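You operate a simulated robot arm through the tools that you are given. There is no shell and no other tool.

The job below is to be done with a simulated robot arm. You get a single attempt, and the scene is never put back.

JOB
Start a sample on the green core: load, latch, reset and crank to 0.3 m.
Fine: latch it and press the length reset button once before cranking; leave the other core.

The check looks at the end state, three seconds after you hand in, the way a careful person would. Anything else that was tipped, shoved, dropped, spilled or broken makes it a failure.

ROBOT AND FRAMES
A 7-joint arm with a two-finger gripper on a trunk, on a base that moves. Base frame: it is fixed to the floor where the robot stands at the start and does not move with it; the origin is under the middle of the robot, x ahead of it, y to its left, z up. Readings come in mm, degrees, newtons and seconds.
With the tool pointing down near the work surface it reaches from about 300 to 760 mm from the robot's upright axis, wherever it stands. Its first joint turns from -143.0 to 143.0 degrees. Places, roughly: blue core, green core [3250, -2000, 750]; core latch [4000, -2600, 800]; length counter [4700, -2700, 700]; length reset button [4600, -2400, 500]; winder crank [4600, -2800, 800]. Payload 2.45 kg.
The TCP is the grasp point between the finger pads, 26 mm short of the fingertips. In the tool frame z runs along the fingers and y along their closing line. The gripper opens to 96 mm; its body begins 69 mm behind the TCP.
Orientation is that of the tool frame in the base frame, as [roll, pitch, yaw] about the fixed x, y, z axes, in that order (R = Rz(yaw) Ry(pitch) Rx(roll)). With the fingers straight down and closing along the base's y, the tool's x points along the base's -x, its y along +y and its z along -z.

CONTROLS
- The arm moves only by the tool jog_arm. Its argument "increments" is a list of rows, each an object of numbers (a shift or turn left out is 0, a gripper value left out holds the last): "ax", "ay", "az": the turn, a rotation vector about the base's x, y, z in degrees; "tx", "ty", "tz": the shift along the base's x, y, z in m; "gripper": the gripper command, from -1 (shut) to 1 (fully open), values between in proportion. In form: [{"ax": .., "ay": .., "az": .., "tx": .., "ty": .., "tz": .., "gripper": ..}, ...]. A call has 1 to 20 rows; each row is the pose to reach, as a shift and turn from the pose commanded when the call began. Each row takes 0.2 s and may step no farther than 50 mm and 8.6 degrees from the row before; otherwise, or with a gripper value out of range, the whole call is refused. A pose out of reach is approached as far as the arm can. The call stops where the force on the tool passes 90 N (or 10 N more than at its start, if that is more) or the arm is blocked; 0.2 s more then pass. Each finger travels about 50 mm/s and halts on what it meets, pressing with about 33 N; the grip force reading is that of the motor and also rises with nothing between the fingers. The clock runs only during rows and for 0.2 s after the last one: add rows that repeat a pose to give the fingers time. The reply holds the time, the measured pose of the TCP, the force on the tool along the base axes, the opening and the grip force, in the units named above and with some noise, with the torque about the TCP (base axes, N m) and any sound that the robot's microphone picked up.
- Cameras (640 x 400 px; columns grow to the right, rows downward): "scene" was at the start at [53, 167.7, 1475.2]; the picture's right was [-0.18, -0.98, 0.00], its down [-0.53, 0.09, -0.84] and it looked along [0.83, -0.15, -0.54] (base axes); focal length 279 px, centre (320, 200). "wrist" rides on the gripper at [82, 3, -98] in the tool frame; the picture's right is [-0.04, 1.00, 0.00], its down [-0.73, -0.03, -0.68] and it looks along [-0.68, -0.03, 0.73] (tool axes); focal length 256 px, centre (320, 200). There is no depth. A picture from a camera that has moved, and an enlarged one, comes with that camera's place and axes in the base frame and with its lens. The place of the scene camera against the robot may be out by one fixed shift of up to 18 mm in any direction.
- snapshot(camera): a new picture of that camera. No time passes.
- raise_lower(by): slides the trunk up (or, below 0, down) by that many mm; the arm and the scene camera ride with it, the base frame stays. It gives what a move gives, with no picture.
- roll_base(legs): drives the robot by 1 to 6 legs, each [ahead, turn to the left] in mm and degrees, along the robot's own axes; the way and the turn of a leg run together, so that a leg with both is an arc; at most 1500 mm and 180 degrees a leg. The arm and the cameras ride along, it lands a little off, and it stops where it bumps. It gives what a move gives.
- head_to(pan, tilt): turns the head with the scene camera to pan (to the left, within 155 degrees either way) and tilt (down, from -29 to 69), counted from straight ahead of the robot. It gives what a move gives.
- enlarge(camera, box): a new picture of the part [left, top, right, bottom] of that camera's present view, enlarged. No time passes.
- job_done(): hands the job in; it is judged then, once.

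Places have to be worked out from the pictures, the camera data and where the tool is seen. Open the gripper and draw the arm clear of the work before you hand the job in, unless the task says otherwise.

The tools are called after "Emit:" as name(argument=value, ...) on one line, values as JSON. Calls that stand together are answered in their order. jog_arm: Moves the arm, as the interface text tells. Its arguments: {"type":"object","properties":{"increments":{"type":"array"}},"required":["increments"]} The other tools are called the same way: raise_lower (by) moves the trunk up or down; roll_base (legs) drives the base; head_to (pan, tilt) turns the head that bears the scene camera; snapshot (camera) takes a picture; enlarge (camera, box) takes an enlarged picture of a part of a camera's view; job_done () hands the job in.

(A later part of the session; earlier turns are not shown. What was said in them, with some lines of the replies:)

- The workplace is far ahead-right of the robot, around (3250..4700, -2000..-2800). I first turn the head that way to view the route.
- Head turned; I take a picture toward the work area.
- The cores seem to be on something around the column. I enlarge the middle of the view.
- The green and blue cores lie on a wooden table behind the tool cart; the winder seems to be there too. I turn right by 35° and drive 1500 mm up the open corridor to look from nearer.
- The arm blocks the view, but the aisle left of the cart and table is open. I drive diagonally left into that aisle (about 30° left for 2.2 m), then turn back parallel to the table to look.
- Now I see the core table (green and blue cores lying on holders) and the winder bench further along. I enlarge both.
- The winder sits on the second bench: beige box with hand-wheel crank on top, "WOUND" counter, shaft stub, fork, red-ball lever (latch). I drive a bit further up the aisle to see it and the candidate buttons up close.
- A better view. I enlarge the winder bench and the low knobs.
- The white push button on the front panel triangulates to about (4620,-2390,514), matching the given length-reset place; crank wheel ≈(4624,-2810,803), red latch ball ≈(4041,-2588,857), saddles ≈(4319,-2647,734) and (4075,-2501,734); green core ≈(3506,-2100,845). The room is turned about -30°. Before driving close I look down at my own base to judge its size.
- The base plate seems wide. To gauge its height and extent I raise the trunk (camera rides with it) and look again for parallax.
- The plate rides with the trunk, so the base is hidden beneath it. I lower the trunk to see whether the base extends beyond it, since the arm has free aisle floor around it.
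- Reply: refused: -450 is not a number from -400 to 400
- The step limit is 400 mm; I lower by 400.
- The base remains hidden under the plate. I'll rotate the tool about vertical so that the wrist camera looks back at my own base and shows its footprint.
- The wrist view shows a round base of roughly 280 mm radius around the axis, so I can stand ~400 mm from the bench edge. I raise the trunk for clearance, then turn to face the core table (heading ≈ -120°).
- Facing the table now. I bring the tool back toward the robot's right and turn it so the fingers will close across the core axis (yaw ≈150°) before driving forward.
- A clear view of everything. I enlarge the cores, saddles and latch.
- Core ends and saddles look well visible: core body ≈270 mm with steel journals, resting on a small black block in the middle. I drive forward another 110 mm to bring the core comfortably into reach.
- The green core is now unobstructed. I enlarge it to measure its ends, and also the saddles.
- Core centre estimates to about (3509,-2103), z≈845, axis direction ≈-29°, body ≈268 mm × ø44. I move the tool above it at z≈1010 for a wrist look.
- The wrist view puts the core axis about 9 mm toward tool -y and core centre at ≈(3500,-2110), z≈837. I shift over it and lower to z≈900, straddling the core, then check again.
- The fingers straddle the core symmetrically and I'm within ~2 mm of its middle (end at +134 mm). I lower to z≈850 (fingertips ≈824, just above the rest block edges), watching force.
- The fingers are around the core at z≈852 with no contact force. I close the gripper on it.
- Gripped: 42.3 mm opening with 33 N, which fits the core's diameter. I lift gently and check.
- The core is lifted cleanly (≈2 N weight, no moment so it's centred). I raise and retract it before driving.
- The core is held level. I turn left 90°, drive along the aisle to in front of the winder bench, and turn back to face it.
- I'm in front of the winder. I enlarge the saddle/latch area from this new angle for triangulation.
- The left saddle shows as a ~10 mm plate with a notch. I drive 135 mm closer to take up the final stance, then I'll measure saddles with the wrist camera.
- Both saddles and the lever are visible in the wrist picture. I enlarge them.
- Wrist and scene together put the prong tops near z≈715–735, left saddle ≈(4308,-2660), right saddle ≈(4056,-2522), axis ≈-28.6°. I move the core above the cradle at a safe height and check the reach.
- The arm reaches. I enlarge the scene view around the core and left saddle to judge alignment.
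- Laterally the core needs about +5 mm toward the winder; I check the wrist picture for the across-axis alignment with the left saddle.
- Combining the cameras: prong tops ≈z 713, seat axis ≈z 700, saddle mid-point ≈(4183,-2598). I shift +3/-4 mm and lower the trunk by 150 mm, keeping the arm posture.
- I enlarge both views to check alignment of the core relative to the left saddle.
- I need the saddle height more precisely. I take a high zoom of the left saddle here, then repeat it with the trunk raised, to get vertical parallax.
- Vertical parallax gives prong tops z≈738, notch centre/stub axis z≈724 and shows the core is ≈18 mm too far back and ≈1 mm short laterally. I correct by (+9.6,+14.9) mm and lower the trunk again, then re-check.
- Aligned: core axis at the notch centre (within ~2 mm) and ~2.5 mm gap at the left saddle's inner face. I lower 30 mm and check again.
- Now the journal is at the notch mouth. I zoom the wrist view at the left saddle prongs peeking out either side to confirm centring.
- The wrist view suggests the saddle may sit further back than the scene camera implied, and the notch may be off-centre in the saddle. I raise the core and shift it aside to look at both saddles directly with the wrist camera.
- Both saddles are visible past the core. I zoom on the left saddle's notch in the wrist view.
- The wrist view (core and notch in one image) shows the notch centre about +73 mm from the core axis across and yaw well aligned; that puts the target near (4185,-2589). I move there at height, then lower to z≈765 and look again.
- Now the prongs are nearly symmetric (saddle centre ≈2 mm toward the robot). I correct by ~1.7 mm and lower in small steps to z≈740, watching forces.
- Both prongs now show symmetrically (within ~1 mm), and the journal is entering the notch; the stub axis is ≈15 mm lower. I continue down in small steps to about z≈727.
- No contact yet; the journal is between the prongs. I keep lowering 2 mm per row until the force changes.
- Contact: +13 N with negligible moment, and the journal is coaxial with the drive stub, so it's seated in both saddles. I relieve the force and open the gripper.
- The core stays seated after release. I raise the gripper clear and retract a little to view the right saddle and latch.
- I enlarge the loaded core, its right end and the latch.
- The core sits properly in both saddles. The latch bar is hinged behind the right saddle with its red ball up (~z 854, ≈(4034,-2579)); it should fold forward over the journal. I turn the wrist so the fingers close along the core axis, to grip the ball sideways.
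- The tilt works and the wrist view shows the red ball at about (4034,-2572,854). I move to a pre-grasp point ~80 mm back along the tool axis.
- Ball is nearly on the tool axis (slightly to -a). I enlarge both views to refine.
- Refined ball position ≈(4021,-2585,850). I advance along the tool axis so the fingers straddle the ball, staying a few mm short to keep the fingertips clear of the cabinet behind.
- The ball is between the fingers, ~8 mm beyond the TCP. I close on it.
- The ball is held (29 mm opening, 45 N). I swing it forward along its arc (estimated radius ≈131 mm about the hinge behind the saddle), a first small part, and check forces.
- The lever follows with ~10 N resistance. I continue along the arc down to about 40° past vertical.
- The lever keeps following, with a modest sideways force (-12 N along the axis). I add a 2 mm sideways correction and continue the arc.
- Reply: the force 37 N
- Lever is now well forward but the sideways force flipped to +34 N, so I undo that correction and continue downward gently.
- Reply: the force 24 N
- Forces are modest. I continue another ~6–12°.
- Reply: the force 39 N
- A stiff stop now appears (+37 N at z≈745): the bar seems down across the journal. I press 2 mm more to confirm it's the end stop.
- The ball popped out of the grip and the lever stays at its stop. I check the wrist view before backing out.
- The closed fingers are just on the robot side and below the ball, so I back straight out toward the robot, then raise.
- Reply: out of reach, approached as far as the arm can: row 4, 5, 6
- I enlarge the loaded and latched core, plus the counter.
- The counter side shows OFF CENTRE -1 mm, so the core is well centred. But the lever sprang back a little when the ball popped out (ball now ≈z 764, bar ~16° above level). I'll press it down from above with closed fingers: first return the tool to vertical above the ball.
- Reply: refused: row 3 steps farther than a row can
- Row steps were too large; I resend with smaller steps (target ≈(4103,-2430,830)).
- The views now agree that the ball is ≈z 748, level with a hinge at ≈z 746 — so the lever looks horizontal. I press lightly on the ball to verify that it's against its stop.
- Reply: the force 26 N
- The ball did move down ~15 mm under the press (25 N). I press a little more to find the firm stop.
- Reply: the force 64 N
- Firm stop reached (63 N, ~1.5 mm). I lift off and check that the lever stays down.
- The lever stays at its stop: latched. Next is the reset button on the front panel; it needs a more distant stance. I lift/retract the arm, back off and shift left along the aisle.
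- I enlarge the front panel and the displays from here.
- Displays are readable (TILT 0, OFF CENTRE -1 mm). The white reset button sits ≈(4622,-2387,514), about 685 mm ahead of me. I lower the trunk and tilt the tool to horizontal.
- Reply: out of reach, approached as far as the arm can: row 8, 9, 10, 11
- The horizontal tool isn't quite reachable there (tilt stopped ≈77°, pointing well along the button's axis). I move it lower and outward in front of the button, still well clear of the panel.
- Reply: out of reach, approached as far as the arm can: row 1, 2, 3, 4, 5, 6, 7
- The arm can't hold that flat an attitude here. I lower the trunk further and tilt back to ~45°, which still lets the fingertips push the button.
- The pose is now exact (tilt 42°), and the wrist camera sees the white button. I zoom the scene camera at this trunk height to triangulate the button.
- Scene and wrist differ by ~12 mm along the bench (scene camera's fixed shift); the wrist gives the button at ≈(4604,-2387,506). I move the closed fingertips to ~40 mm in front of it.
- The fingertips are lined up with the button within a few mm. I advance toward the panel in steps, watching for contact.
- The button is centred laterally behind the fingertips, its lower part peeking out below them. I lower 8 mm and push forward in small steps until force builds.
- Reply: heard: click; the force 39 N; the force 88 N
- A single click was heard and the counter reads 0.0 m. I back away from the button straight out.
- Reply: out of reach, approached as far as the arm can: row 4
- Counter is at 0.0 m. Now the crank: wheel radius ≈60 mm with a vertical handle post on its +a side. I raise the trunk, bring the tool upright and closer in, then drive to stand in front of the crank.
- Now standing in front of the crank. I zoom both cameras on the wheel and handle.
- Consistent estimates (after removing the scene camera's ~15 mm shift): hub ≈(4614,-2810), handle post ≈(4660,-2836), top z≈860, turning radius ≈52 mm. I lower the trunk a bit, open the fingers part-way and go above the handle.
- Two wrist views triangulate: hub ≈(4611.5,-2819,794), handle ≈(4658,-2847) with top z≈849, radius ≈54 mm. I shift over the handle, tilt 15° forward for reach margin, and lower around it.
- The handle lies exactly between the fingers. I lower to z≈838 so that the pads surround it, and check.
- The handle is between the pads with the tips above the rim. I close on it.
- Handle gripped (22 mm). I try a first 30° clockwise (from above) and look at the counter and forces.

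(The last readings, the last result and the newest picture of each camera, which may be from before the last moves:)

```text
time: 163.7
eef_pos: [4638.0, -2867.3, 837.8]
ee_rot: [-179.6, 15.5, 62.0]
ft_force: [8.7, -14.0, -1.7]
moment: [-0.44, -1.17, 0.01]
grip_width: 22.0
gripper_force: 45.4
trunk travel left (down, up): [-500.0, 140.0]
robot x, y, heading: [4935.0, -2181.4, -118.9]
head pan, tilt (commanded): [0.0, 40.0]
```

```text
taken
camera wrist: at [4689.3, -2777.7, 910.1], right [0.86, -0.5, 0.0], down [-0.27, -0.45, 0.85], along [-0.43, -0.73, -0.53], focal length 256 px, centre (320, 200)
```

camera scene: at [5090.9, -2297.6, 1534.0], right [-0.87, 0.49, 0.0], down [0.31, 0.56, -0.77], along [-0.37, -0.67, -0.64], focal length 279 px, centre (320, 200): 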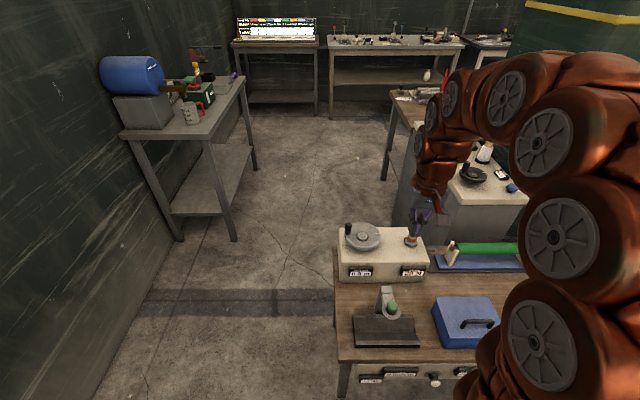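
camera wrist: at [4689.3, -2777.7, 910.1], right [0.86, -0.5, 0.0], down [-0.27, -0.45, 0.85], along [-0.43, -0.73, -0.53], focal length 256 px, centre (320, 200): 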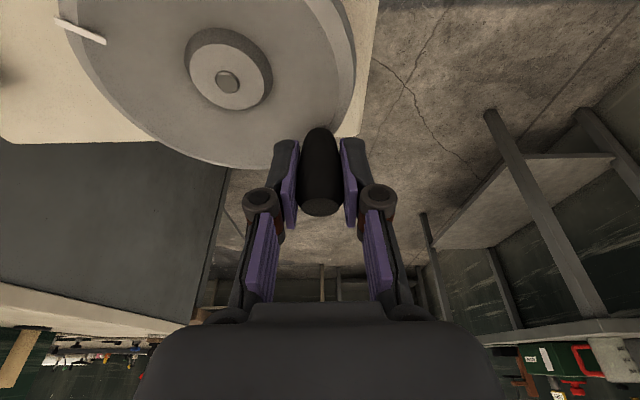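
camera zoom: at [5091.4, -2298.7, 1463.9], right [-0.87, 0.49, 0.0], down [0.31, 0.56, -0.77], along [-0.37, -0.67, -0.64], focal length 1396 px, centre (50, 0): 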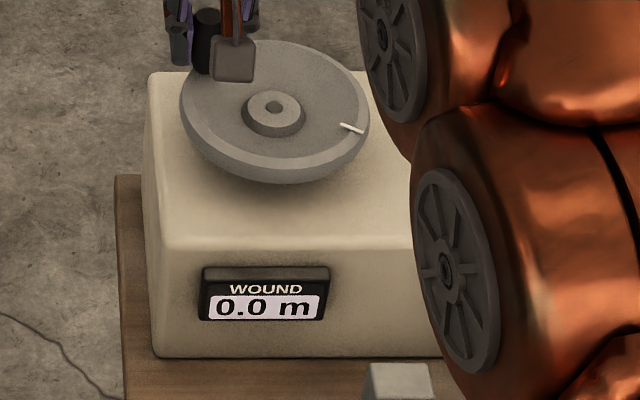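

The wheel turns clockwise with little resistance; counter still 0.0 m. I continue another 90° and check.

Emit:
jog_arm(increments=[{"tx": -0.0134, "ty": -0.0058}, {"tx": -0.0278, "ty": -0.0078}, {"tx": -0.0424, "ty": -0.006}, {"tx": -0.0558, "ty": -0.0003}, {"tx": -0.0674, "ty": 0.0088}, {"tx": -0.0763, "ty": 0.0204}])

Emit:
enlarge(camera="scene", box=[310, 200, 438, 280])

Emit:
snapshot(camera="wrist")

```text
time: 165.1
eef_pos: [4562.4, -2844.7, 837.4]
ee_rot: [-179.7, 15.5, 62.0]
ft_force: [8.7, 6.0, 20.0]
moment: [0.06, -1.17, 0.0]
grip_width: 22.0
gripper_force: 45.4
trunk travel left (down, up): [-500.0, 140.0]
robot x, y, heading: [4935.4, -2181.5, -119.1]
head pan, tilt (commanded): [0.0, 40.0]
```

```text
5.00 times, centred on (374, 240) of scene
camera zoom: at [5092.2, -2296.2, 1464.3], right [-0.87, 0.49, 0.0], down [0.31, 0.56, -0.77], along [-0.37, -0.67, -0.64], focal length 1396 px, centre (50, 0)
```

zoom: 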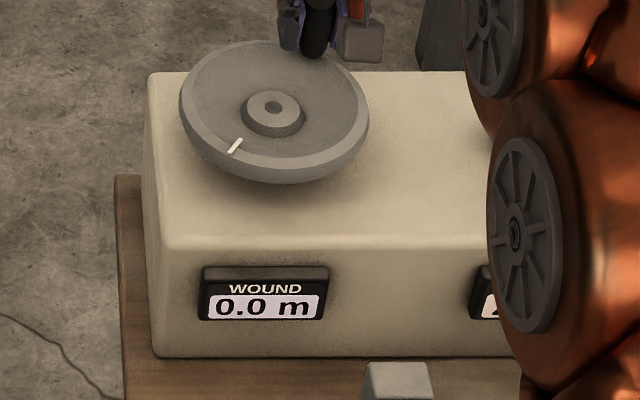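

```text
taken
camera wrist: at [4614.2, -2754.4, 910.2], right [0.86, -0.5, 0.0], down [-0.27, -0.45, 0.85], along [-0.43, -0.73, -0.53], focal length 256 px, centre (320, 200)
```

wrist: 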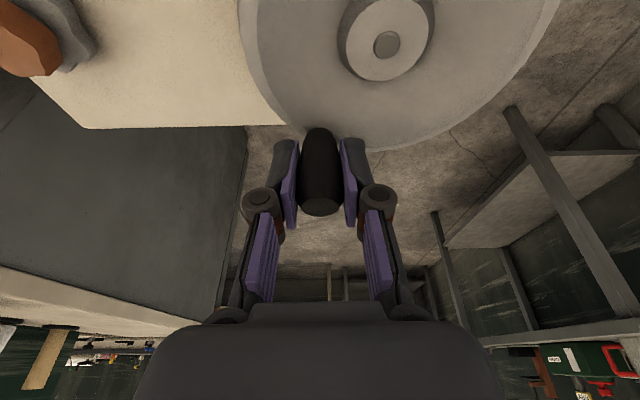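

About 120° turned (fitted hub centre (4611.3,-2819.2), r 55.1), counter still 0.0. I go on another 90°, checking again.

Emit:
jog_arm(increments=[{"tx": -0.0049, "ty": 0.0135, "tz": 0.001}, {"tx": -0.0062, "ty": 0.0279, "tz": 0.001}, {"tx": -0.0037, "ty": 0.0421, "tz": 0.001}, {"tx": 0.0024, "ty": 0.0551, "tz": 0.001}, {"tx": 0.0117, "ty": 0.0662, "tz": 0.001}, {"tx": 0.0235, "ty": 0.0744, "tz": 0.001}])

Emit:
enlarge(camera="scene", box=[310, 200, 438, 280])

```text
time: 166.5
eef_pos: [4586.3, -2773.3, 836.8]
ee_rot: [-179.5, 15.4, 62.0]
ft_force: [14.8, -28.4, 3.0]
moment: [-1.12, -0.94, 0.06]
grip_width: 21.8
gripper_force: 45.0
trunk travel left (down, up): [-500.0, 140.0]
robot x, y, heading: [4936.4, -2181.8, -119.0]
head pan, tilt (commanded): [0.0, 40.0]
```

```text
5.00 times, centred on (374, 240) of scene
camera zoom: at [5092.1, -2299.2, 1463.8], right [-0.87, 0.49, 0.0], down [0.31, 0.56, -0.77], along [-0.37, -0.67, -0.64], focal length 1396 px, centre (50, 0)
```

zoom: 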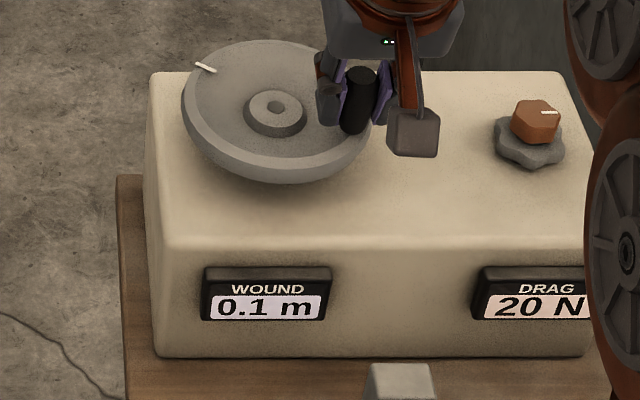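

Clockwise is right: the counter shows 0.1 m after ~210°, hinting ≈0.13 m per turn. I refine the circle (centre (4612,-2820.4), r 54.2) and continue to complete the first turn.

Emit:
jog_arm(increments=[{"tx": 0.0138, "ty": 0.0041}, {"tx": 0.0278, "ty": 0.0057}, {"tx": 0.0418, "ty": 0.0035}, {"tx": 0.0548, "ty": -0.0021}, {"tx": 0.0658, "ty": -0.011}, {"tx": 0.0742, "ty": -0.0224}])

Emit:
enlarge(camera="scene", box=[310, 200, 438, 280])

```text
time: 167.9
eef_pos: [4658.4, -2795.5, 836.5]
ee_rot: [-179.5, 15.2, 62.0]
ft_force: [-1.3, 0.5, 17.1]
moment: [-0.22, -0.85, -0.02]
grip_width: 22.2
gripper_force: 45.1
trunk travel left (down, up): [-500.0, 140.0]
robot x, y, heading: [4936.8, -2178.2, -119.3]
head pan, tilt (commanded): [0.0, 40.0]
```

```text
5.00 times, centred on (374, 240) of scene
camera zoom: at [5091.4, -2296.8, 1464.3], right [-0.87, 0.49, 0.0], down [0.31, 0.56, -0.77], along [-0.37, -0.67, -0.64], focal length 1396 px, centre (50, 0)
```

zoom: 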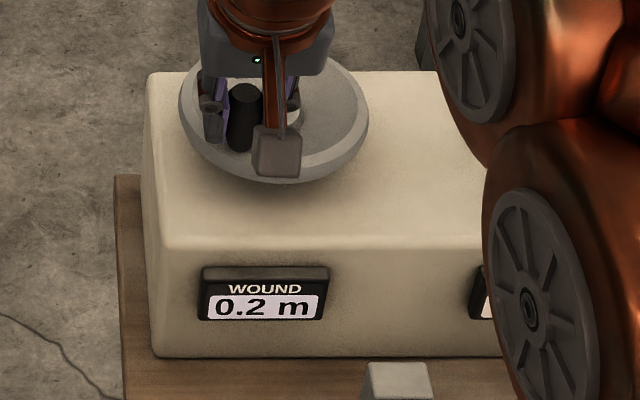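

The counter shows 0.2 m at ~300°. Before going on I hold still for a second to see whether the display lags.

Emit:
jog_arm(increments=[{"tz": 0.001}, {"tz": 0.001}, {"tz": 0.001}, {"tz": 0.001}, {"tz": 0.001}])

Emit:
enlarge(camera="scene", box=[310, 200, 438, 280])

Emit:
snapshot(camera="scene")

```text
time: 169.1
eef_pos: [4658.7, -2794.4, 837.0]
ee_rot: [-179.6, 15.3, 62.0]
ft_force: [-0.2, 1.5, -5.8]
moment: [-0.4, -0.83, -0.05]
grip_width: 22.1
gripper_force: 45.0
trunk travel left (down, up): [-500.0, 140.0]
robot x, y, heading: [4933.1, -2178.9, -119.0]
head pan, tilt (commanded): [0.0, 40.0]
```

```text
5.00 times, centred on (374, 240) of scene
camera zoom: at [5091.0, -2297.9, 1463.9], right [-0.87, 0.49, 0.0], down [0.31, 0.56, -0.77], along [-0.37, -0.67, -0.64], focal length 1396 px, centre (50, 0)
```

zoom: 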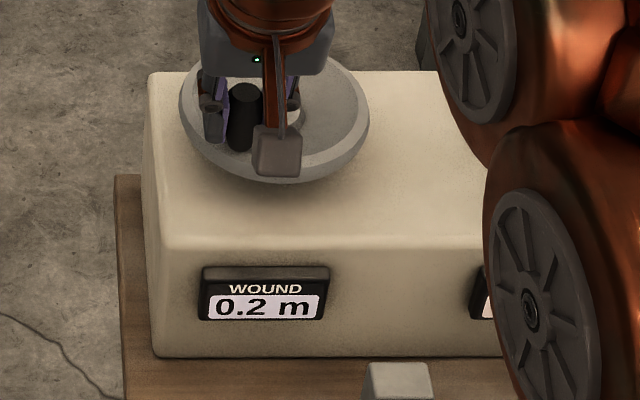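

```text
taken
camera scene: at [5091.0, -2297.9, 1463.9], right [-0.87, 0.49, 0.0], down [0.31, 0.56, -0.77], along [-0.37, -0.67, -0.64], focal length 279 px, centre (320, 200)
```

scene: 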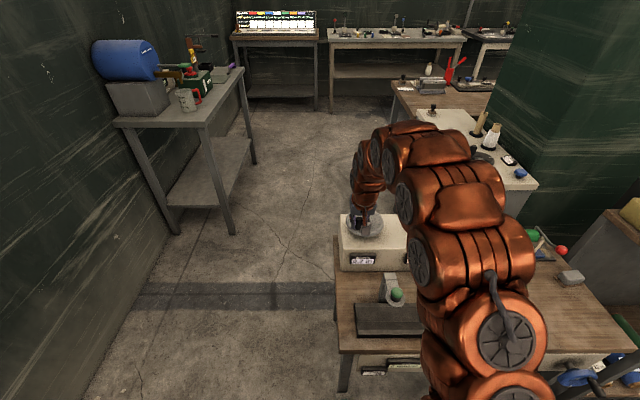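

The display is steady at 0.2 m. I continue in small increments, checking the counter after each ~15°.

Emit:
jog_arm(increments=[{"tx": 0.0028, "ty": -0.0064}, {"tx": 0.0051, "ty": -0.0132}])

Emit:
enlarge(camera="scene", box=[346, 240, 394, 270])

Emit:
jog_arm(increments=[{"tx": 0.0012, "ty": -0.0071}, {"tx": 0.0016, "ty": -0.014}])

Emit:
enlarge(camera="scene", box=[346, 240, 394, 270])

```text
time: 169.7
eef_pos: [4663.7, -2809.0, 837.0]
ee_rot: [-179.6, 15.3, 61.9]
ft_force: [-9.2, -0.4, -9.5]
moment: [0.05, -0.76, 0.03]
grip_width: 21.8
gripper_force: 45.4
trunk travel left (down, up): [-500.0, 140.0]
robot x, y, heading: [4933.8, -2178.5, -119.0]
head pan, tilt (commanded): [0.0, 40.0]
```

```text
13.33 times, centred on (370, 255) of scene
camera zoom: at [5090.3, -2298.3, 1464.0], right [-0.87, 0.49, 0.0], down [0.31, 0.56, -0.77], along [-0.37, -0.67, -0.64], focal length 3724 px, centre (-347, -533)
```

zoom: 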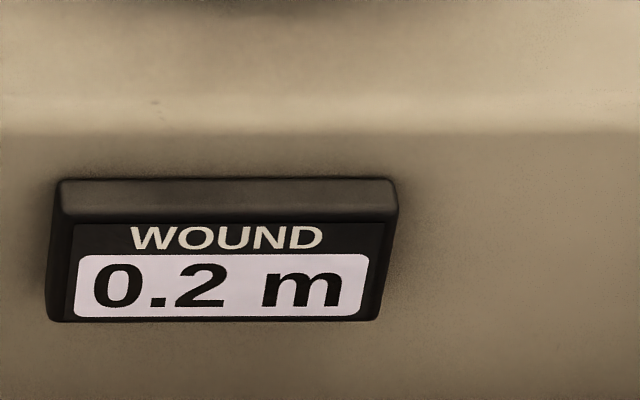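

```text
time: 170.3
eef_pos: [4665.7, -2821.8, 837.4]
ee_rot: [-179.6, 15.2, 62.0]
ft_force: [-9.4, 0.4, -20.6]
moment: [-0.99, -0.35, -0.03]
grip_width: 21.7
gripper_force: 45.0
trunk travel left (down, up): [-500.0, 140.0]
robot x, y, heading: [4934.3, -2180.0, -119.0]
head pan, tilt (commanded): [0.0, 40.0]
```

```text
13.33 times, centred on (370, 255) of scene
camera zoom: at [5090.1, -2298.7, 1463.8], right [-0.87, 0.49, 0.0], down [0.31, 0.56, -0.77], along [-0.37, -0.67, -0.64], focal length 3724 px, centre (-347, -533)
```

zoom: 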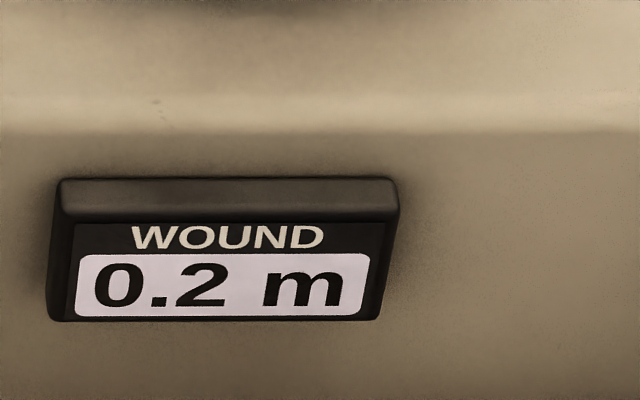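

Still 0.2 m at ~330°. I continue 15° at a time.

Emit:
jog_arm(increments=[{"tx": -0.0005, "ty": -0.0071, "tz": -0.001}, {"tx": -0.0022, "ty": -0.014, "tz": -0.001}])

Emit:
enlarge(camera="scene", box=[346, 240, 394, 270])

Emit:
jog_arm(increments=[{"tx": -0.0024, "ty": -0.0066}, {"tx": -0.0056, "ty": -0.013}])

Emit:
enlarge(camera="scene", box=[346, 240, 394, 270])

```text
time: 170.9
eef_pos: [4663.5, -2835.6, 838.3]
ee_rot: [-179.6, 15.3, 61.9]
ft_force: [-13.3, 4.3, -18.7]
moment: [-0.31, -0.65, -0.03]
grip_width: 21.9
gripper_force: 45.2
trunk travel left (down, up): [-500.0, 140.0]
robot x, y, heading: [4935.0, -2181.6, -119.0]
head pan, tilt (commanded): [0.0, 40.0]
```

```text
13.33 times, centred on (370, 255) of scene
camera zoom: at [5089.8, -2298.5, 1463.9], right [-0.87, 0.49, 0.0], down [0.31, 0.56, -0.77], along [-0.37, -0.67, -0.64], focal length 3724 px, centre (-347, -533)
```

zoom: 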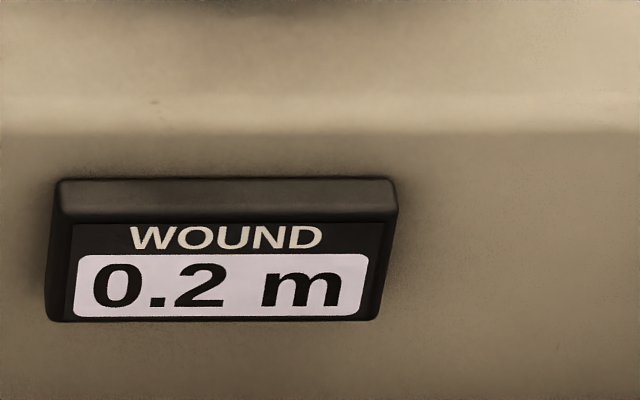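

```text
time: 171.5
eef_pos: [4657.9, -2848.2, 836.1]
ee_rot: [-179.6, 15.4, 61.9]
ft_force: [-12.4, 9.4, -7.5]
moment: [0.06, -0.84, -0.02]
grip_width: 22.2
gripper_force: 45.3
trunk travel left (down, up): [-500.0, 140.0]
robot x, y, heading: [4933.6, -2179.2, -119.0]
head pan, tilt (commanded): [0.0, 40.0]
```

```text
13.33 times, centred on (370, 255) of scene
camera zoom: at [5090.1, -2297.6, 1464.2], right [-0.87, 0.49, 0.0], down [0.31, 0.56, -0.77], along [-0.37, -0.67, -0.64], focal length 3724 px, centre (-347, -533)
```

zoom: 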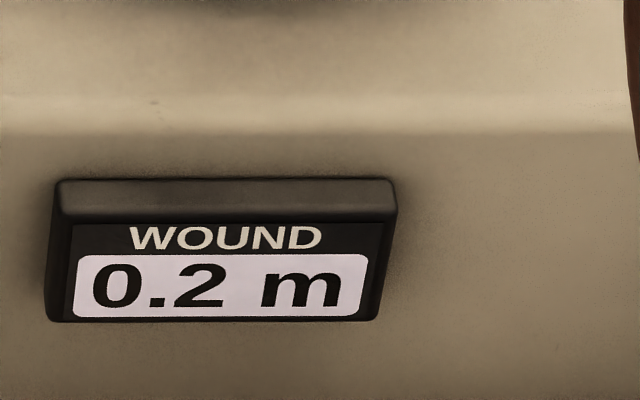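

At a full turn the counter still reads 0.2 m. I continue in 15° increments, reading each time.

Emit:
jog_arm(increments=[{"tx": -0.0043, "ty": -0.0056}, {"tx": -0.0092, "ty": -0.0107}])

Emit:
enlarge(camera="scene", box=[346, 240, 394, 270])

Emit:
jog_arm(increments=[{"tx": -0.0054, "ty": -0.0045}, {"tx": -0.0113, "ty": -0.0083}])

Emit:
enlarge(camera="scene", box=[346, 240, 394, 270])

```text
time: 172.1
eef_pos: [4650.2, -2857.9, 837.7]
ee_rot: [-179.6, 15.3, 62.1]
ft_force: [-5.3, 4.8, -17.4]
moment: [-0.83, -0.5, -0.01]
grip_width: 21.8
gripper_force: 44.6
trunk travel left (down, up): [-500.0, 140.0]
robot x, y, heading: [4935.8, -2182.0, -119.0]
head pan, tilt (commanded): [0.0, 40.0]
```

```text
13.33 times, centred on (370, 255) of scene
camera zoom: at [5090.3, -2298.2, 1463.8], right [-0.87, 0.49, 0.0], down [0.31, 0.56, -0.77], along [-0.37, -0.67, -0.64], focal length 3724 px, centre (-347, -533)
```

zoom: 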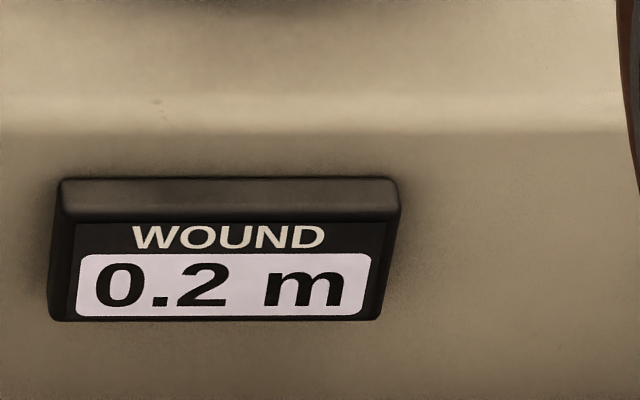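

```text
time: 172.7
eef_pos: [4636.7, -2868.3, 837.9]
ee_rot: [-179.6, 15.4, 62.1]
ft_force: [-1.5, 3.5, -10.9]
moment: [-0.05, -0.98, 0.01]
grip_width: 21.9
gripper_force: 45.2
trunk travel left (down, up): [-500.0, 140.0]
robot x, y, heading: [4934.7, -2180.9, -118.8]
head pan, tilt (commanded): [0.0, 40.0]
```

```text
13.33 times, centred on (370, 255) of scene
camera zoom: at [5090.6, -2298.0, 1464.0], right [-0.87, 0.49, 0.0], down [0.31, 0.56, -0.77], along [-0.37, -0.67, -0.64], focal length 3724 px, centre (-347, -533)
```

zoom: 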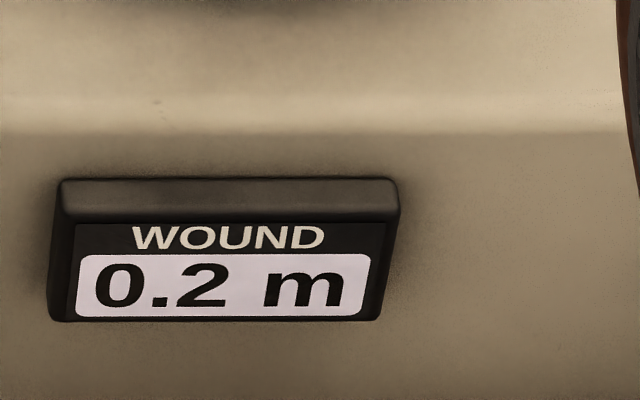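

Still 0.2 m at ~391°. Continuing in 15° increments.

Emit:
jog_arm(increments=[{"tx": -0.0063, "ty": -0.003}, {"tx": -0.0131, "ty": -0.0051}])

Emit:
enlarge(camera="scene", box=[346, 240, 394, 270])

Emit:
jog_arm(increments=[{"tx": -0.0069, "ty": -0.0012}, {"tx": -0.0139, "ty": -0.0016}])

Emit:
enlarge(camera="scene", box=[346, 240, 394, 270])

```text
time: 173.3
eef_pos: [4626.2, -2872.7, 837.3]
ee_rot: [-179.7, 15.5, 62.0]
ft_force: [1.9, 0.8, -7.4]
moment: [-0.48, -0.8, 0.02]
grip_width: 22.2
gripper_force: 45.0
trunk travel left (down, up): [-500.0, 140.0]
robot x, y, heading: [4936.1, -2177.6, -119.2]
head pan, tilt (commanded): [0.0, 40.0]
```

```text
13.33 times, centred on (370, 255) of scene
camera zoom: at [5090.8, -2298.1, 1464.0], right [-0.87, 0.49, 0.0], down [0.31, 0.56, -0.77], along [-0.37, -0.67, -0.64], focal length 3724 px, centre (-347, -533)
```

zoom: 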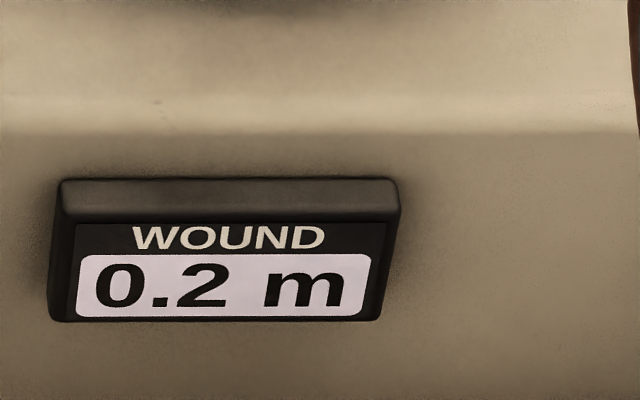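

```text
time: 173.9
eef_pos: [4610.4, -2875.1, 837.2]
ee_rot: [-179.6, 15.5, 62.1]
ft_force: [0.4, -20.8, -15.7]
moment: [-1.01, -0.79, 0.0]
grip_width: 21.7
gripper_force: 45.1
trunk travel left (down, up): [-500.0, 140.0]
robot x, y, heading: [4931.4, -2181.8, -119.1]
head pan, tilt (commanded): [0.0, 40.0]
```

```text
13.33 times, centred on (370, 255) of scene
camera zoom: at [5090.7, -2299.7, 1463.7], right [-0.87, 0.49, 0.0], down [0.31, 0.56, -0.77], along [-0.37, -0.67, -0.64], focal length 3724 px, centre (-347, -533)
```

zoom: 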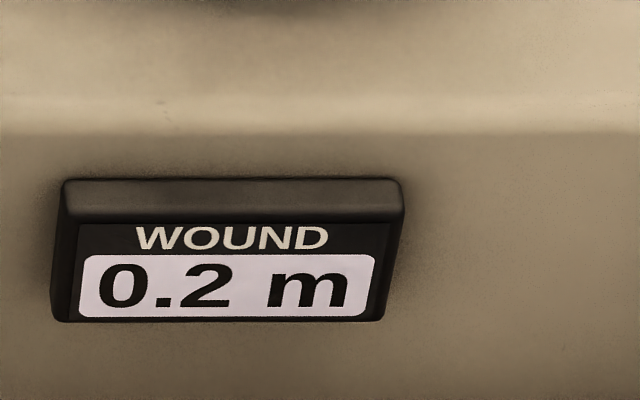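

Still 0.2 m at ~421°. I proceed in finer 7–8° steps now.

Emit:
jog_arm(increments=[{"tx": -0.0071, "ty": 0.0}])

Emit:
enlarge(camera="scene", box=[346, 240, 394, 270])

Emit:
jog_arm(increments=[{"tx": -0.007, "ty": 0.0015}])

Emit:
enlarge(camera="scene", box=[346, 240, 394, 270])

```text
time: 174.3
eef_pos: [4601.1, -2874.4, 835.7]
ee_rot: [-179.5, 15.3, 61.9]
ft_force: [-3.7, -17.1, -13.7]
moment: [-0.76, -0.81, 0.0]
grip_width: 21.9
gripper_force: 45.1
trunk travel left (down, up): [-500.0, 140.0]
robot x, y, heading: [4934.4, -2180.0, -119.0]
head pan, tilt (commanded): [0.0, 40.0]
```

```text
13.33 times, centred on (370, 255) of scene
camera zoom: at [5090.4, -2299.5, 1463.9], right [-0.87, 0.49, 0.0], down [0.31, 0.56, -0.77], along [-0.37, -0.67, -0.64], focal length 3724 px, centre (-347, -533)
```

zoom: 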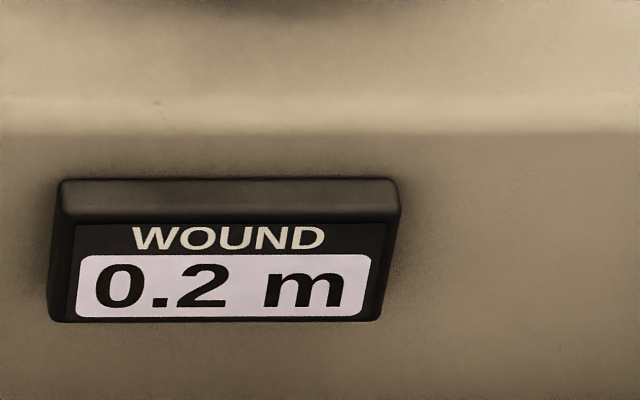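

```text
time: 174.7
eef_pos: [4595.1, -2872.9, 838.2]
ee_rot: [-179.6, 15.4, 62.0]
ft_force: [-5.3, -17.0, -10.7]
moment: [-0.62, -0.84, -0.04]
grip_width: 21.9
gripper_force: 44.9
trunk travel left (down, up): [-500.0, 140.0]
robot x, y, heading: [4936.5, -2181.6, -119.3]
head pan, tilt (commanded): [0.0, 40.0]
```

```text
13.33 times, centred on (370, 255) of scene
camera zoom: at [5090.4, -2299.3, 1463.9], right [-0.87, 0.49, 0.0], down [0.31, 0.56, -0.77], along [-0.37, -0.67, -0.64], focal length 3724 px, centre (-347, -533)
```

zoom: 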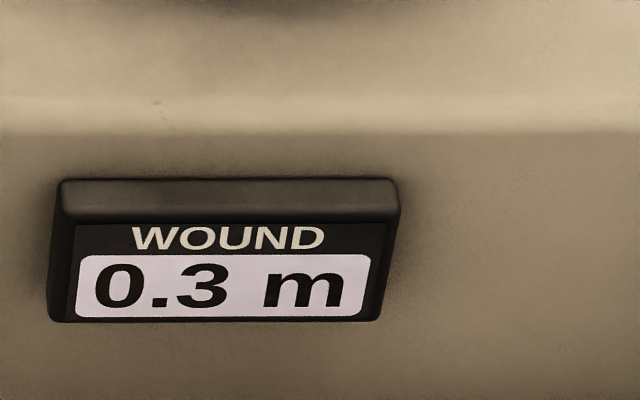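

The counter just changed to 0.3 m at ≈435° — exactly 0.25 m/turn with truncation (transitions 144°/288°/432°), so the true value is ≈0.30 m. I add ~3° for margin, then open the fingers to let go.

Emit:
jog_arm(increments=[{"tx": -0.0024, "ty": 0.0008}, {"tx": -0.0024, "ty": 0.0008}])

Emit:
jog_arm(increments=[{"gripper": -0.3}, {"gripper": 0.0}, {"gripper": 0.25}, {"gripper": 0.25}, {"gripper": 0.25}])

Emit:
enlarge(camera="scene", box=[310, 200, 438, 280])

Emit:
snapshot(camera="wrist")

```text
time: 175.3
eef_pos: [4593.4, -2871.7, 836.5]
ee_rot: [-179.6, 15.3, 62.0]
ft_force: [-2.1, -8.0, -11.4]
moment: [-0.37, -0.84, 0.01]
grip_width: 22.1
gripper_force: 45.5
trunk travel left (down, up): [-500.0, 140.0]
robot x, y, heading: [4934.4, -2182.0, -119.2]
head pan, tilt (commanded): [0.0, 40.0]
```

```text
time: 176.5
eef_pos: [4593.9, -2872.4, 838.3]
ee_rot: [-179.5, 15.4, 62.0]
ft_force: [0.7, -1.0, -0.1]
moment: [0.0, -0.03, -0.01]
grip_width: 59.9
gripper_force: 0.0
trunk travel left (down, up): [-500.0, 140.0]
robot x, y, heading: [4936.3, -2180.6, -119.1]
head pan, tilt (commanded): [0.0, 40.0]
```

```text
5.00 times, centred on (374, 240) of scene
camera zoom: at [5091.0, -2297.8, 1464.0], right [-0.87, 0.49, 0.0], down [0.31, 0.56, -0.77], along [-0.37, -0.67, -0.64], focal length 1396 px, centre (50, 0)
```

zoom: 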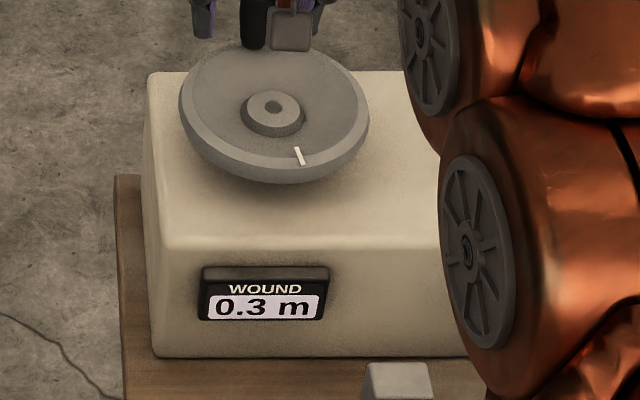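

```text
taken
camera wrist: at [4645.6, -2781.6, 911.2], right [0.86, -0.5, 0.0], down [-0.27, -0.45, 0.85], along [-0.43, -0.73, -0.53], focal length 256 px, centre (320, 200)
```

wrist: 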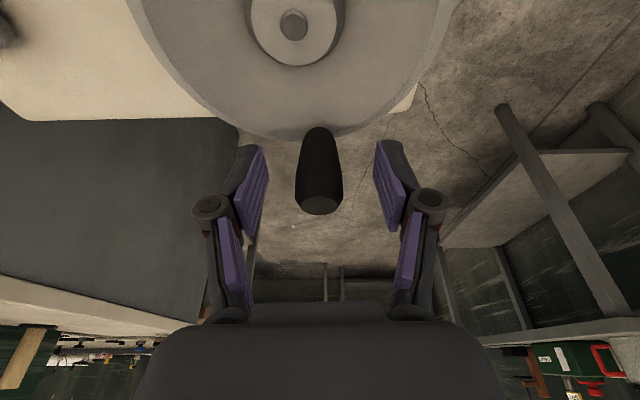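

Released cleanly with 0.3 m showing. I raise the tool straight up, retract it, and check everything.

Emit:
jog_arm(increments=[{"tz": 0.03}, {"tz": 0.07}, {"tz": 0.11}, {"tz": 0.15}, {"tz": 0.17, "tx": 0.015, "ty": 0.03}, {"tz": 0.17, "tx": 0.035, "ty": 0.07}, {"tz": 0.17, "tx": 0.055, "ty": 0.11}, {"tz": 0.17, "tx": 0.075, "ty": 0.15}, {"tz": 0.17, "tx": 0.095, "ty": 0.19, "gripper": 1}, {"tz": 0.17, "tx": 0.115, "ty": 0.23, "gripper": 1}])

Emit:
snapshot(camera="scene")

Emit:
enlarge(camera="scene", box=[320, 190, 448, 270])

```text
time: 178.7
eef_pos: [4707.8, -2641.9, 1009.7]
ee_rot: [-179.6, 15.3, 62.0]
ft_force: [0.0, 0.2, -0.8]
moment: [0.02, 0.02, 0.02]
grip_width: 96.1
gripper_force: 0.0
trunk travel left (down, up): [-500.0, 140.0]
robot x, y, heading: [4935.0, -2183.1, -119.0]
head pan, tilt (commanded): [0.0, 40.0]
```

```text
taken
camera scene: at [5090.8, -2298.2, 1463.9], right [-0.87, 0.49, 0.0], down [0.31, 0.56, -0.77], along [-0.37, -0.67, -0.64], focal length 279 px, centre (320, 200)
```

scene: 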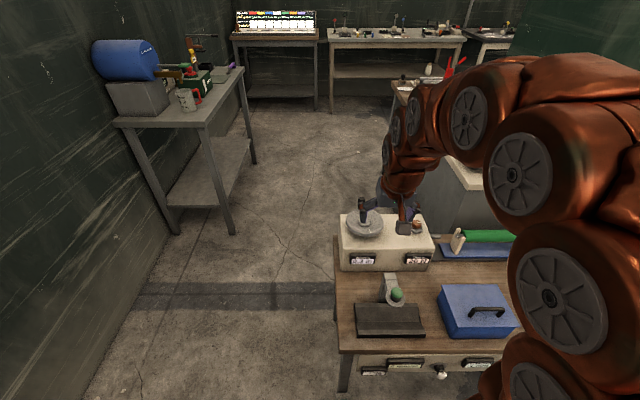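

```text
5.00 times, centred on (384, 230) of scene
camera zoom: at [5090.8, -2298.2, 1463.9], right [-0.87, 0.49, 0.0], down [0.31, 0.56, -0.77], along [-0.37, -0.67, -0.64], focal length 1396 px, centre (0, 50)
```

zoom: 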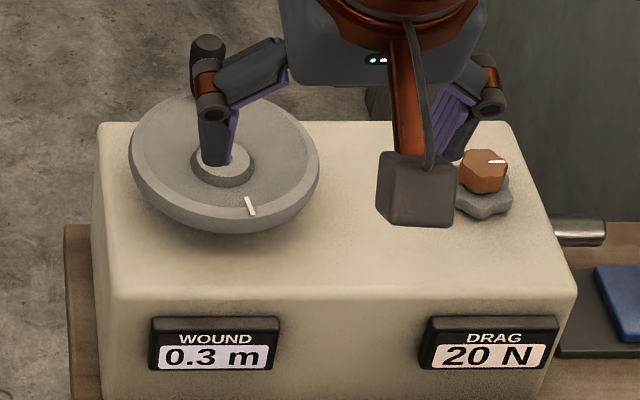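

Counter stays at 0.3 m. I back the robot off and inspect the whole setup.

Emit:
roll_base(legs=[[-380, 0]])

Emit:
head_to(pan=-8, tilt=35)

Emit:
snapshot(camera="scene")

```text
time: 181.1
eef_pos: [4892.9, -2309.9, 1010.3]
ee_rot: [-179.6, 15.4, 62.3]
ft_force: [-0.6, 0.2, 0.7]
moment: [-0.02, -0.01, 0.01]
grip_width: 96.0
gripper_force: 0.1
trunk travel left (down, up): [-500.0, 140.0]
robot x, y, heading: [5120.7, -1851.3, -119.1]
head pan, tilt (commanded): [0.0, 40.0]
```

```text
time: 181.8
eef_pos: [4892.0, -2309.6, 1010.2]
ee_rot: [-179.6, 15.4, 62.2]
ft_force: [-0.4, -0.7, -0.2]
moment: [-0.01, -0.01, -0.01]
grip_width: 95.8
gripper_force: 0.1
trunk travel left (down, up): [-500.0, 140.0]
robot x, y, heading: [5117.7, -1845.1, -118.9]
head pan, tilt (commanded): [-8.0, 35.0]
```

```text
taken
camera scene: at [5263.1, -1961.2, 1471.5], right [-0.8, 0.6, 0.0], down [0.34, 0.46, -0.82], along [-0.49, -0.65, -0.57], focal length 279 px, centre (320, 200)
```

scene: 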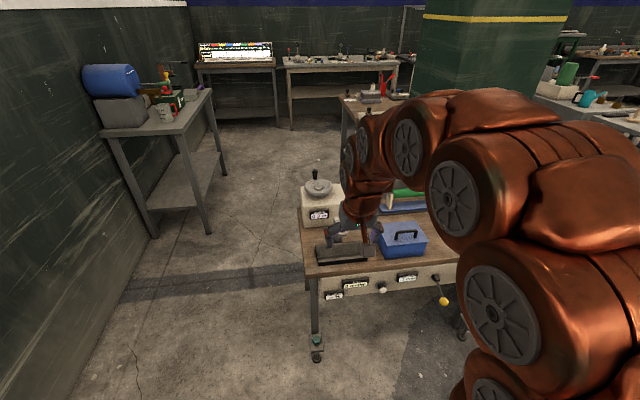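

The arm blocks the cradle, so I turn the base left and pan the head back to view core and latch.

Emit:
roll_base(legs=[[-150, 0], [0, 60]])

Emit:
head_to(pan=-60, tilt=30)

Emit:
snapshot(camera="scene")

```text
time: 185.8
eef_pos: [5480.5, -2140.6, 1009.4]
ee_rot: [-179.6, 15.4, 122.7]
ft_force: [-0.7, 0.2, 0.0]
moment: [0.0, 0.03, -0.04]
grip_width: 95.8
gripper_force: 0.1
trunk travel left (down, up): [-500.0, 140.0]
robot x, y, heading: [5192.1, -1720.9, -58.5]
head pan, tilt (commanded): [-8.0, 35.0]
```

```text
time: 187.0
eef_pos: [5480.3, -2139.8, 1010.9]
ee_rot: [-179.6, 15.4, 122.6]
ft_force: [-1.1, 0.6, -0.1]
moment: [0.01, -0.03, 0.02]
grip_width: 95.8
gripper_force: 0.1
trunk travel left (down, up): [-500.0, 140.0]
robot x, y, heading: [5193.0, -1716.1, -58.2]
head pan, tilt (commanded): [-60.0, 30.0]
```

```text
taken
camera scene: at [5290.2, -1658.0, 1479.3], right [-0.88, 0.48, 0.0], down [0.24, 0.44, -0.87], along [-0.41, -0.76, -0.5], focal length 279 px, centre (320, 200)
```

scene: 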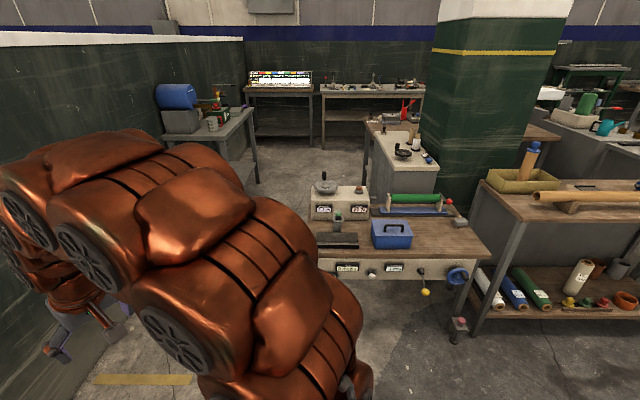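

I enlarge the winder, the latch and the other core's table for a final check.

Emit:
enlarge(camera="scene", box=[370, 170, 482, 240])

Emit:
enlarge(camera="scene", box=[300, 160, 428, 240])

Emit:
enlarge(camera="scene", box=[480, 130, 640, 230])

Emit:
enlarge(camera="scene", box=[316, 240, 476, 340])

```text
5.71 times, centred on (426, 205) of scene
camera zoom: at [5290.2, -1658.0, 1479.3], right [-0.88, 0.48, 0.0], down [0.24, 0.44, -0.87], along [-0.41, -0.76, -0.5], focal length 1596 px, centre (-286, 171)
```

zoom: 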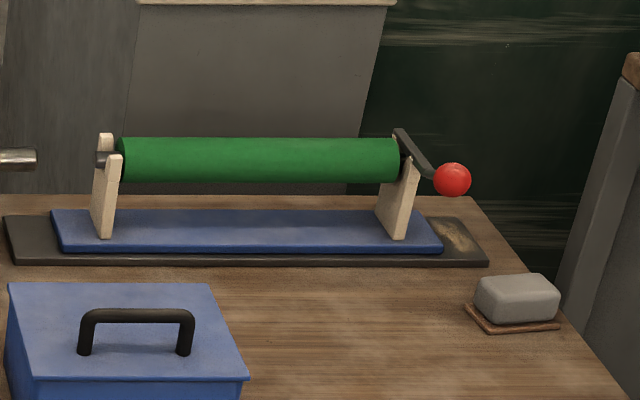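

```text
5.00 times, centred on (364, 200) of scene
camera zoom: at [5290.2, -1658.0, 1479.3], right [-0.88, 0.48, 0.0], down [0.24, 0.44, -0.87], along [-0.41, -0.76, -0.5], focal length 1396 px, centre (100, 200)
```

zoom: 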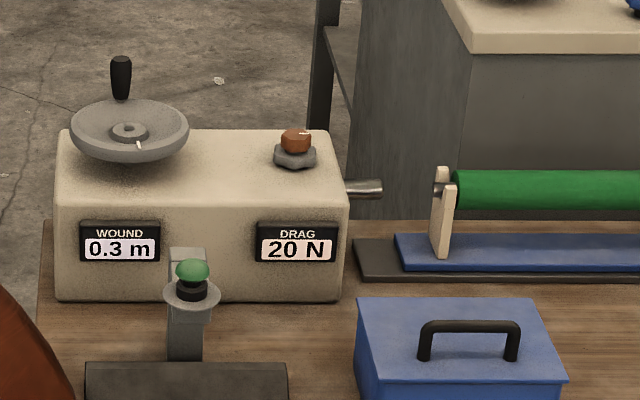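

```text
4.00 times, centred on (560, 180) of scene
camera zoom: at [5290.2, -1658.0, 1479.3], right [-0.88, 0.48, 0.0], down [0.24, 0.44, -0.87], along [-0.41, -0.76, -0.5], focal length 1117 px, centre (-640, 280)
```

zoom: 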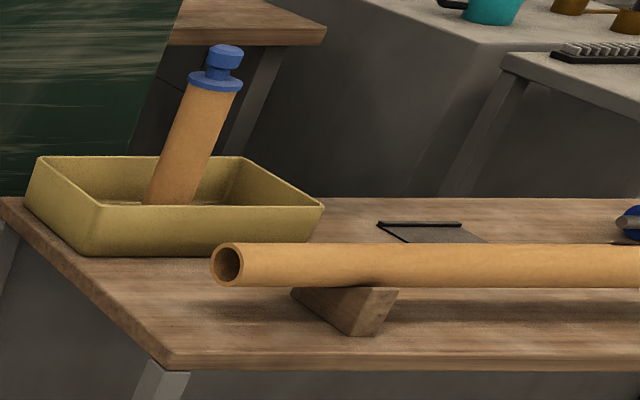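

```text
4.00 times, centred on (396, 290) of scene
camera zoom: at [5290.2, -1658.0, 1479.3], right [-0.88, 0.48, 0.0], down [0.24, 0.44, -0.87], along [-0.41, -0.76, -0.5], focal length 1117 px, centre (16, -160)
```

zoom: 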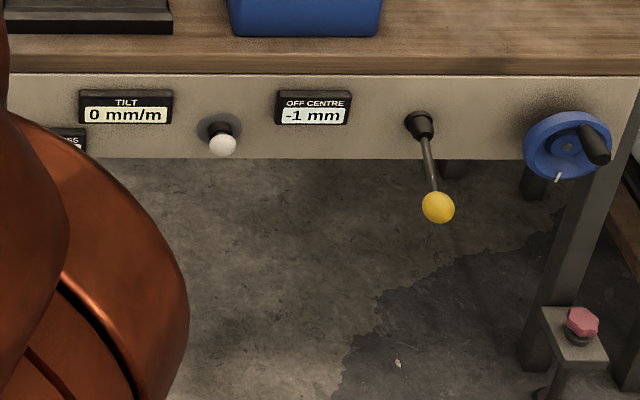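

Everything reads as intended: core in the saddles, latch down, counter 0.3 m, other controls unchanged. A last look at the blue core's table.

Emit:
head_to(pan=-80, tilt=25)

Emit:
enlarge(camera="scene", box=[240, 100, 560, 300])

```text
time: 187.8
eef_pos: [5480.2, -2140.4, 1010.8]
ee_rot: [-179.6, 15.5, 122.7]
ft_force: [-0.3, 0.2, 0.4]
moment: [-0.03, -0.03, -0.01]
grip_width: 96.3
gripper_force: 0.1
trunk travel left (down, up): [-500.0, 140.0]
robot x, y, heading: [5187.3, -1717.7, -58.3]
head pan, tilt (commanded): [-80.0, 25.0]
```

```text
2.00 times, centred on (400, 200) of scene
camera zoom: at [5264.4, -1639.6, 1487.3], right [-0.66, 0.75, 0.0], down [0.32, 0.28, -0.91], along [-0.68, -0.6, -0.42], focal length 559 px, centre (160, 200)
```

zoom: 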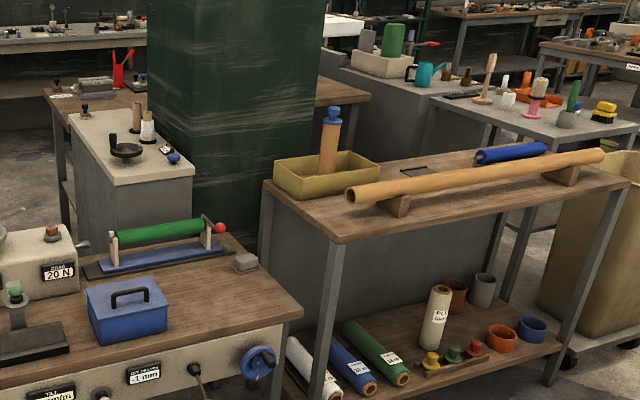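

The blue core, the long tube and all other items are in place; the green core is loaded and latched, and the counter was reset once and cranked to 0.3 m. The gripper is open and the arm is clear, so I hand the job in.

Emit:
job_done()

```text
The job is handed in.
```

The green core is loaded in the winder, latched, and cranked to 0.3 m. I have handed the job in and don't have the result of the check yet.

- **Load:** The core sits in both saddles. The winder reads OFF CENTRE -1 mm and TILT 0 mm/m.
- **Latch:** The ball slipped out of the grip on the first throw and the lever came back up slightly. I then pressed it down to its firm stop, and it stayed there through the cranking and afterwards.
- **Reset:** I pressed the length reset button once, after latching and before cranking. I heard one click and the counter went from 2.3 m to 0.0 m.
- **Crank:** The counter shows 0.3 m. It changed from 0.2 to 0.3 at about 435°. That fits 0.25 m per turn on a counter that drops the extra decimals, so the true length is about 0.30 m. I went about 3° further so the reading would not fall back.

The blue core was not touched, and in my last pictures everything else was where it started. The gripper is open and the arm is clear of the bench.
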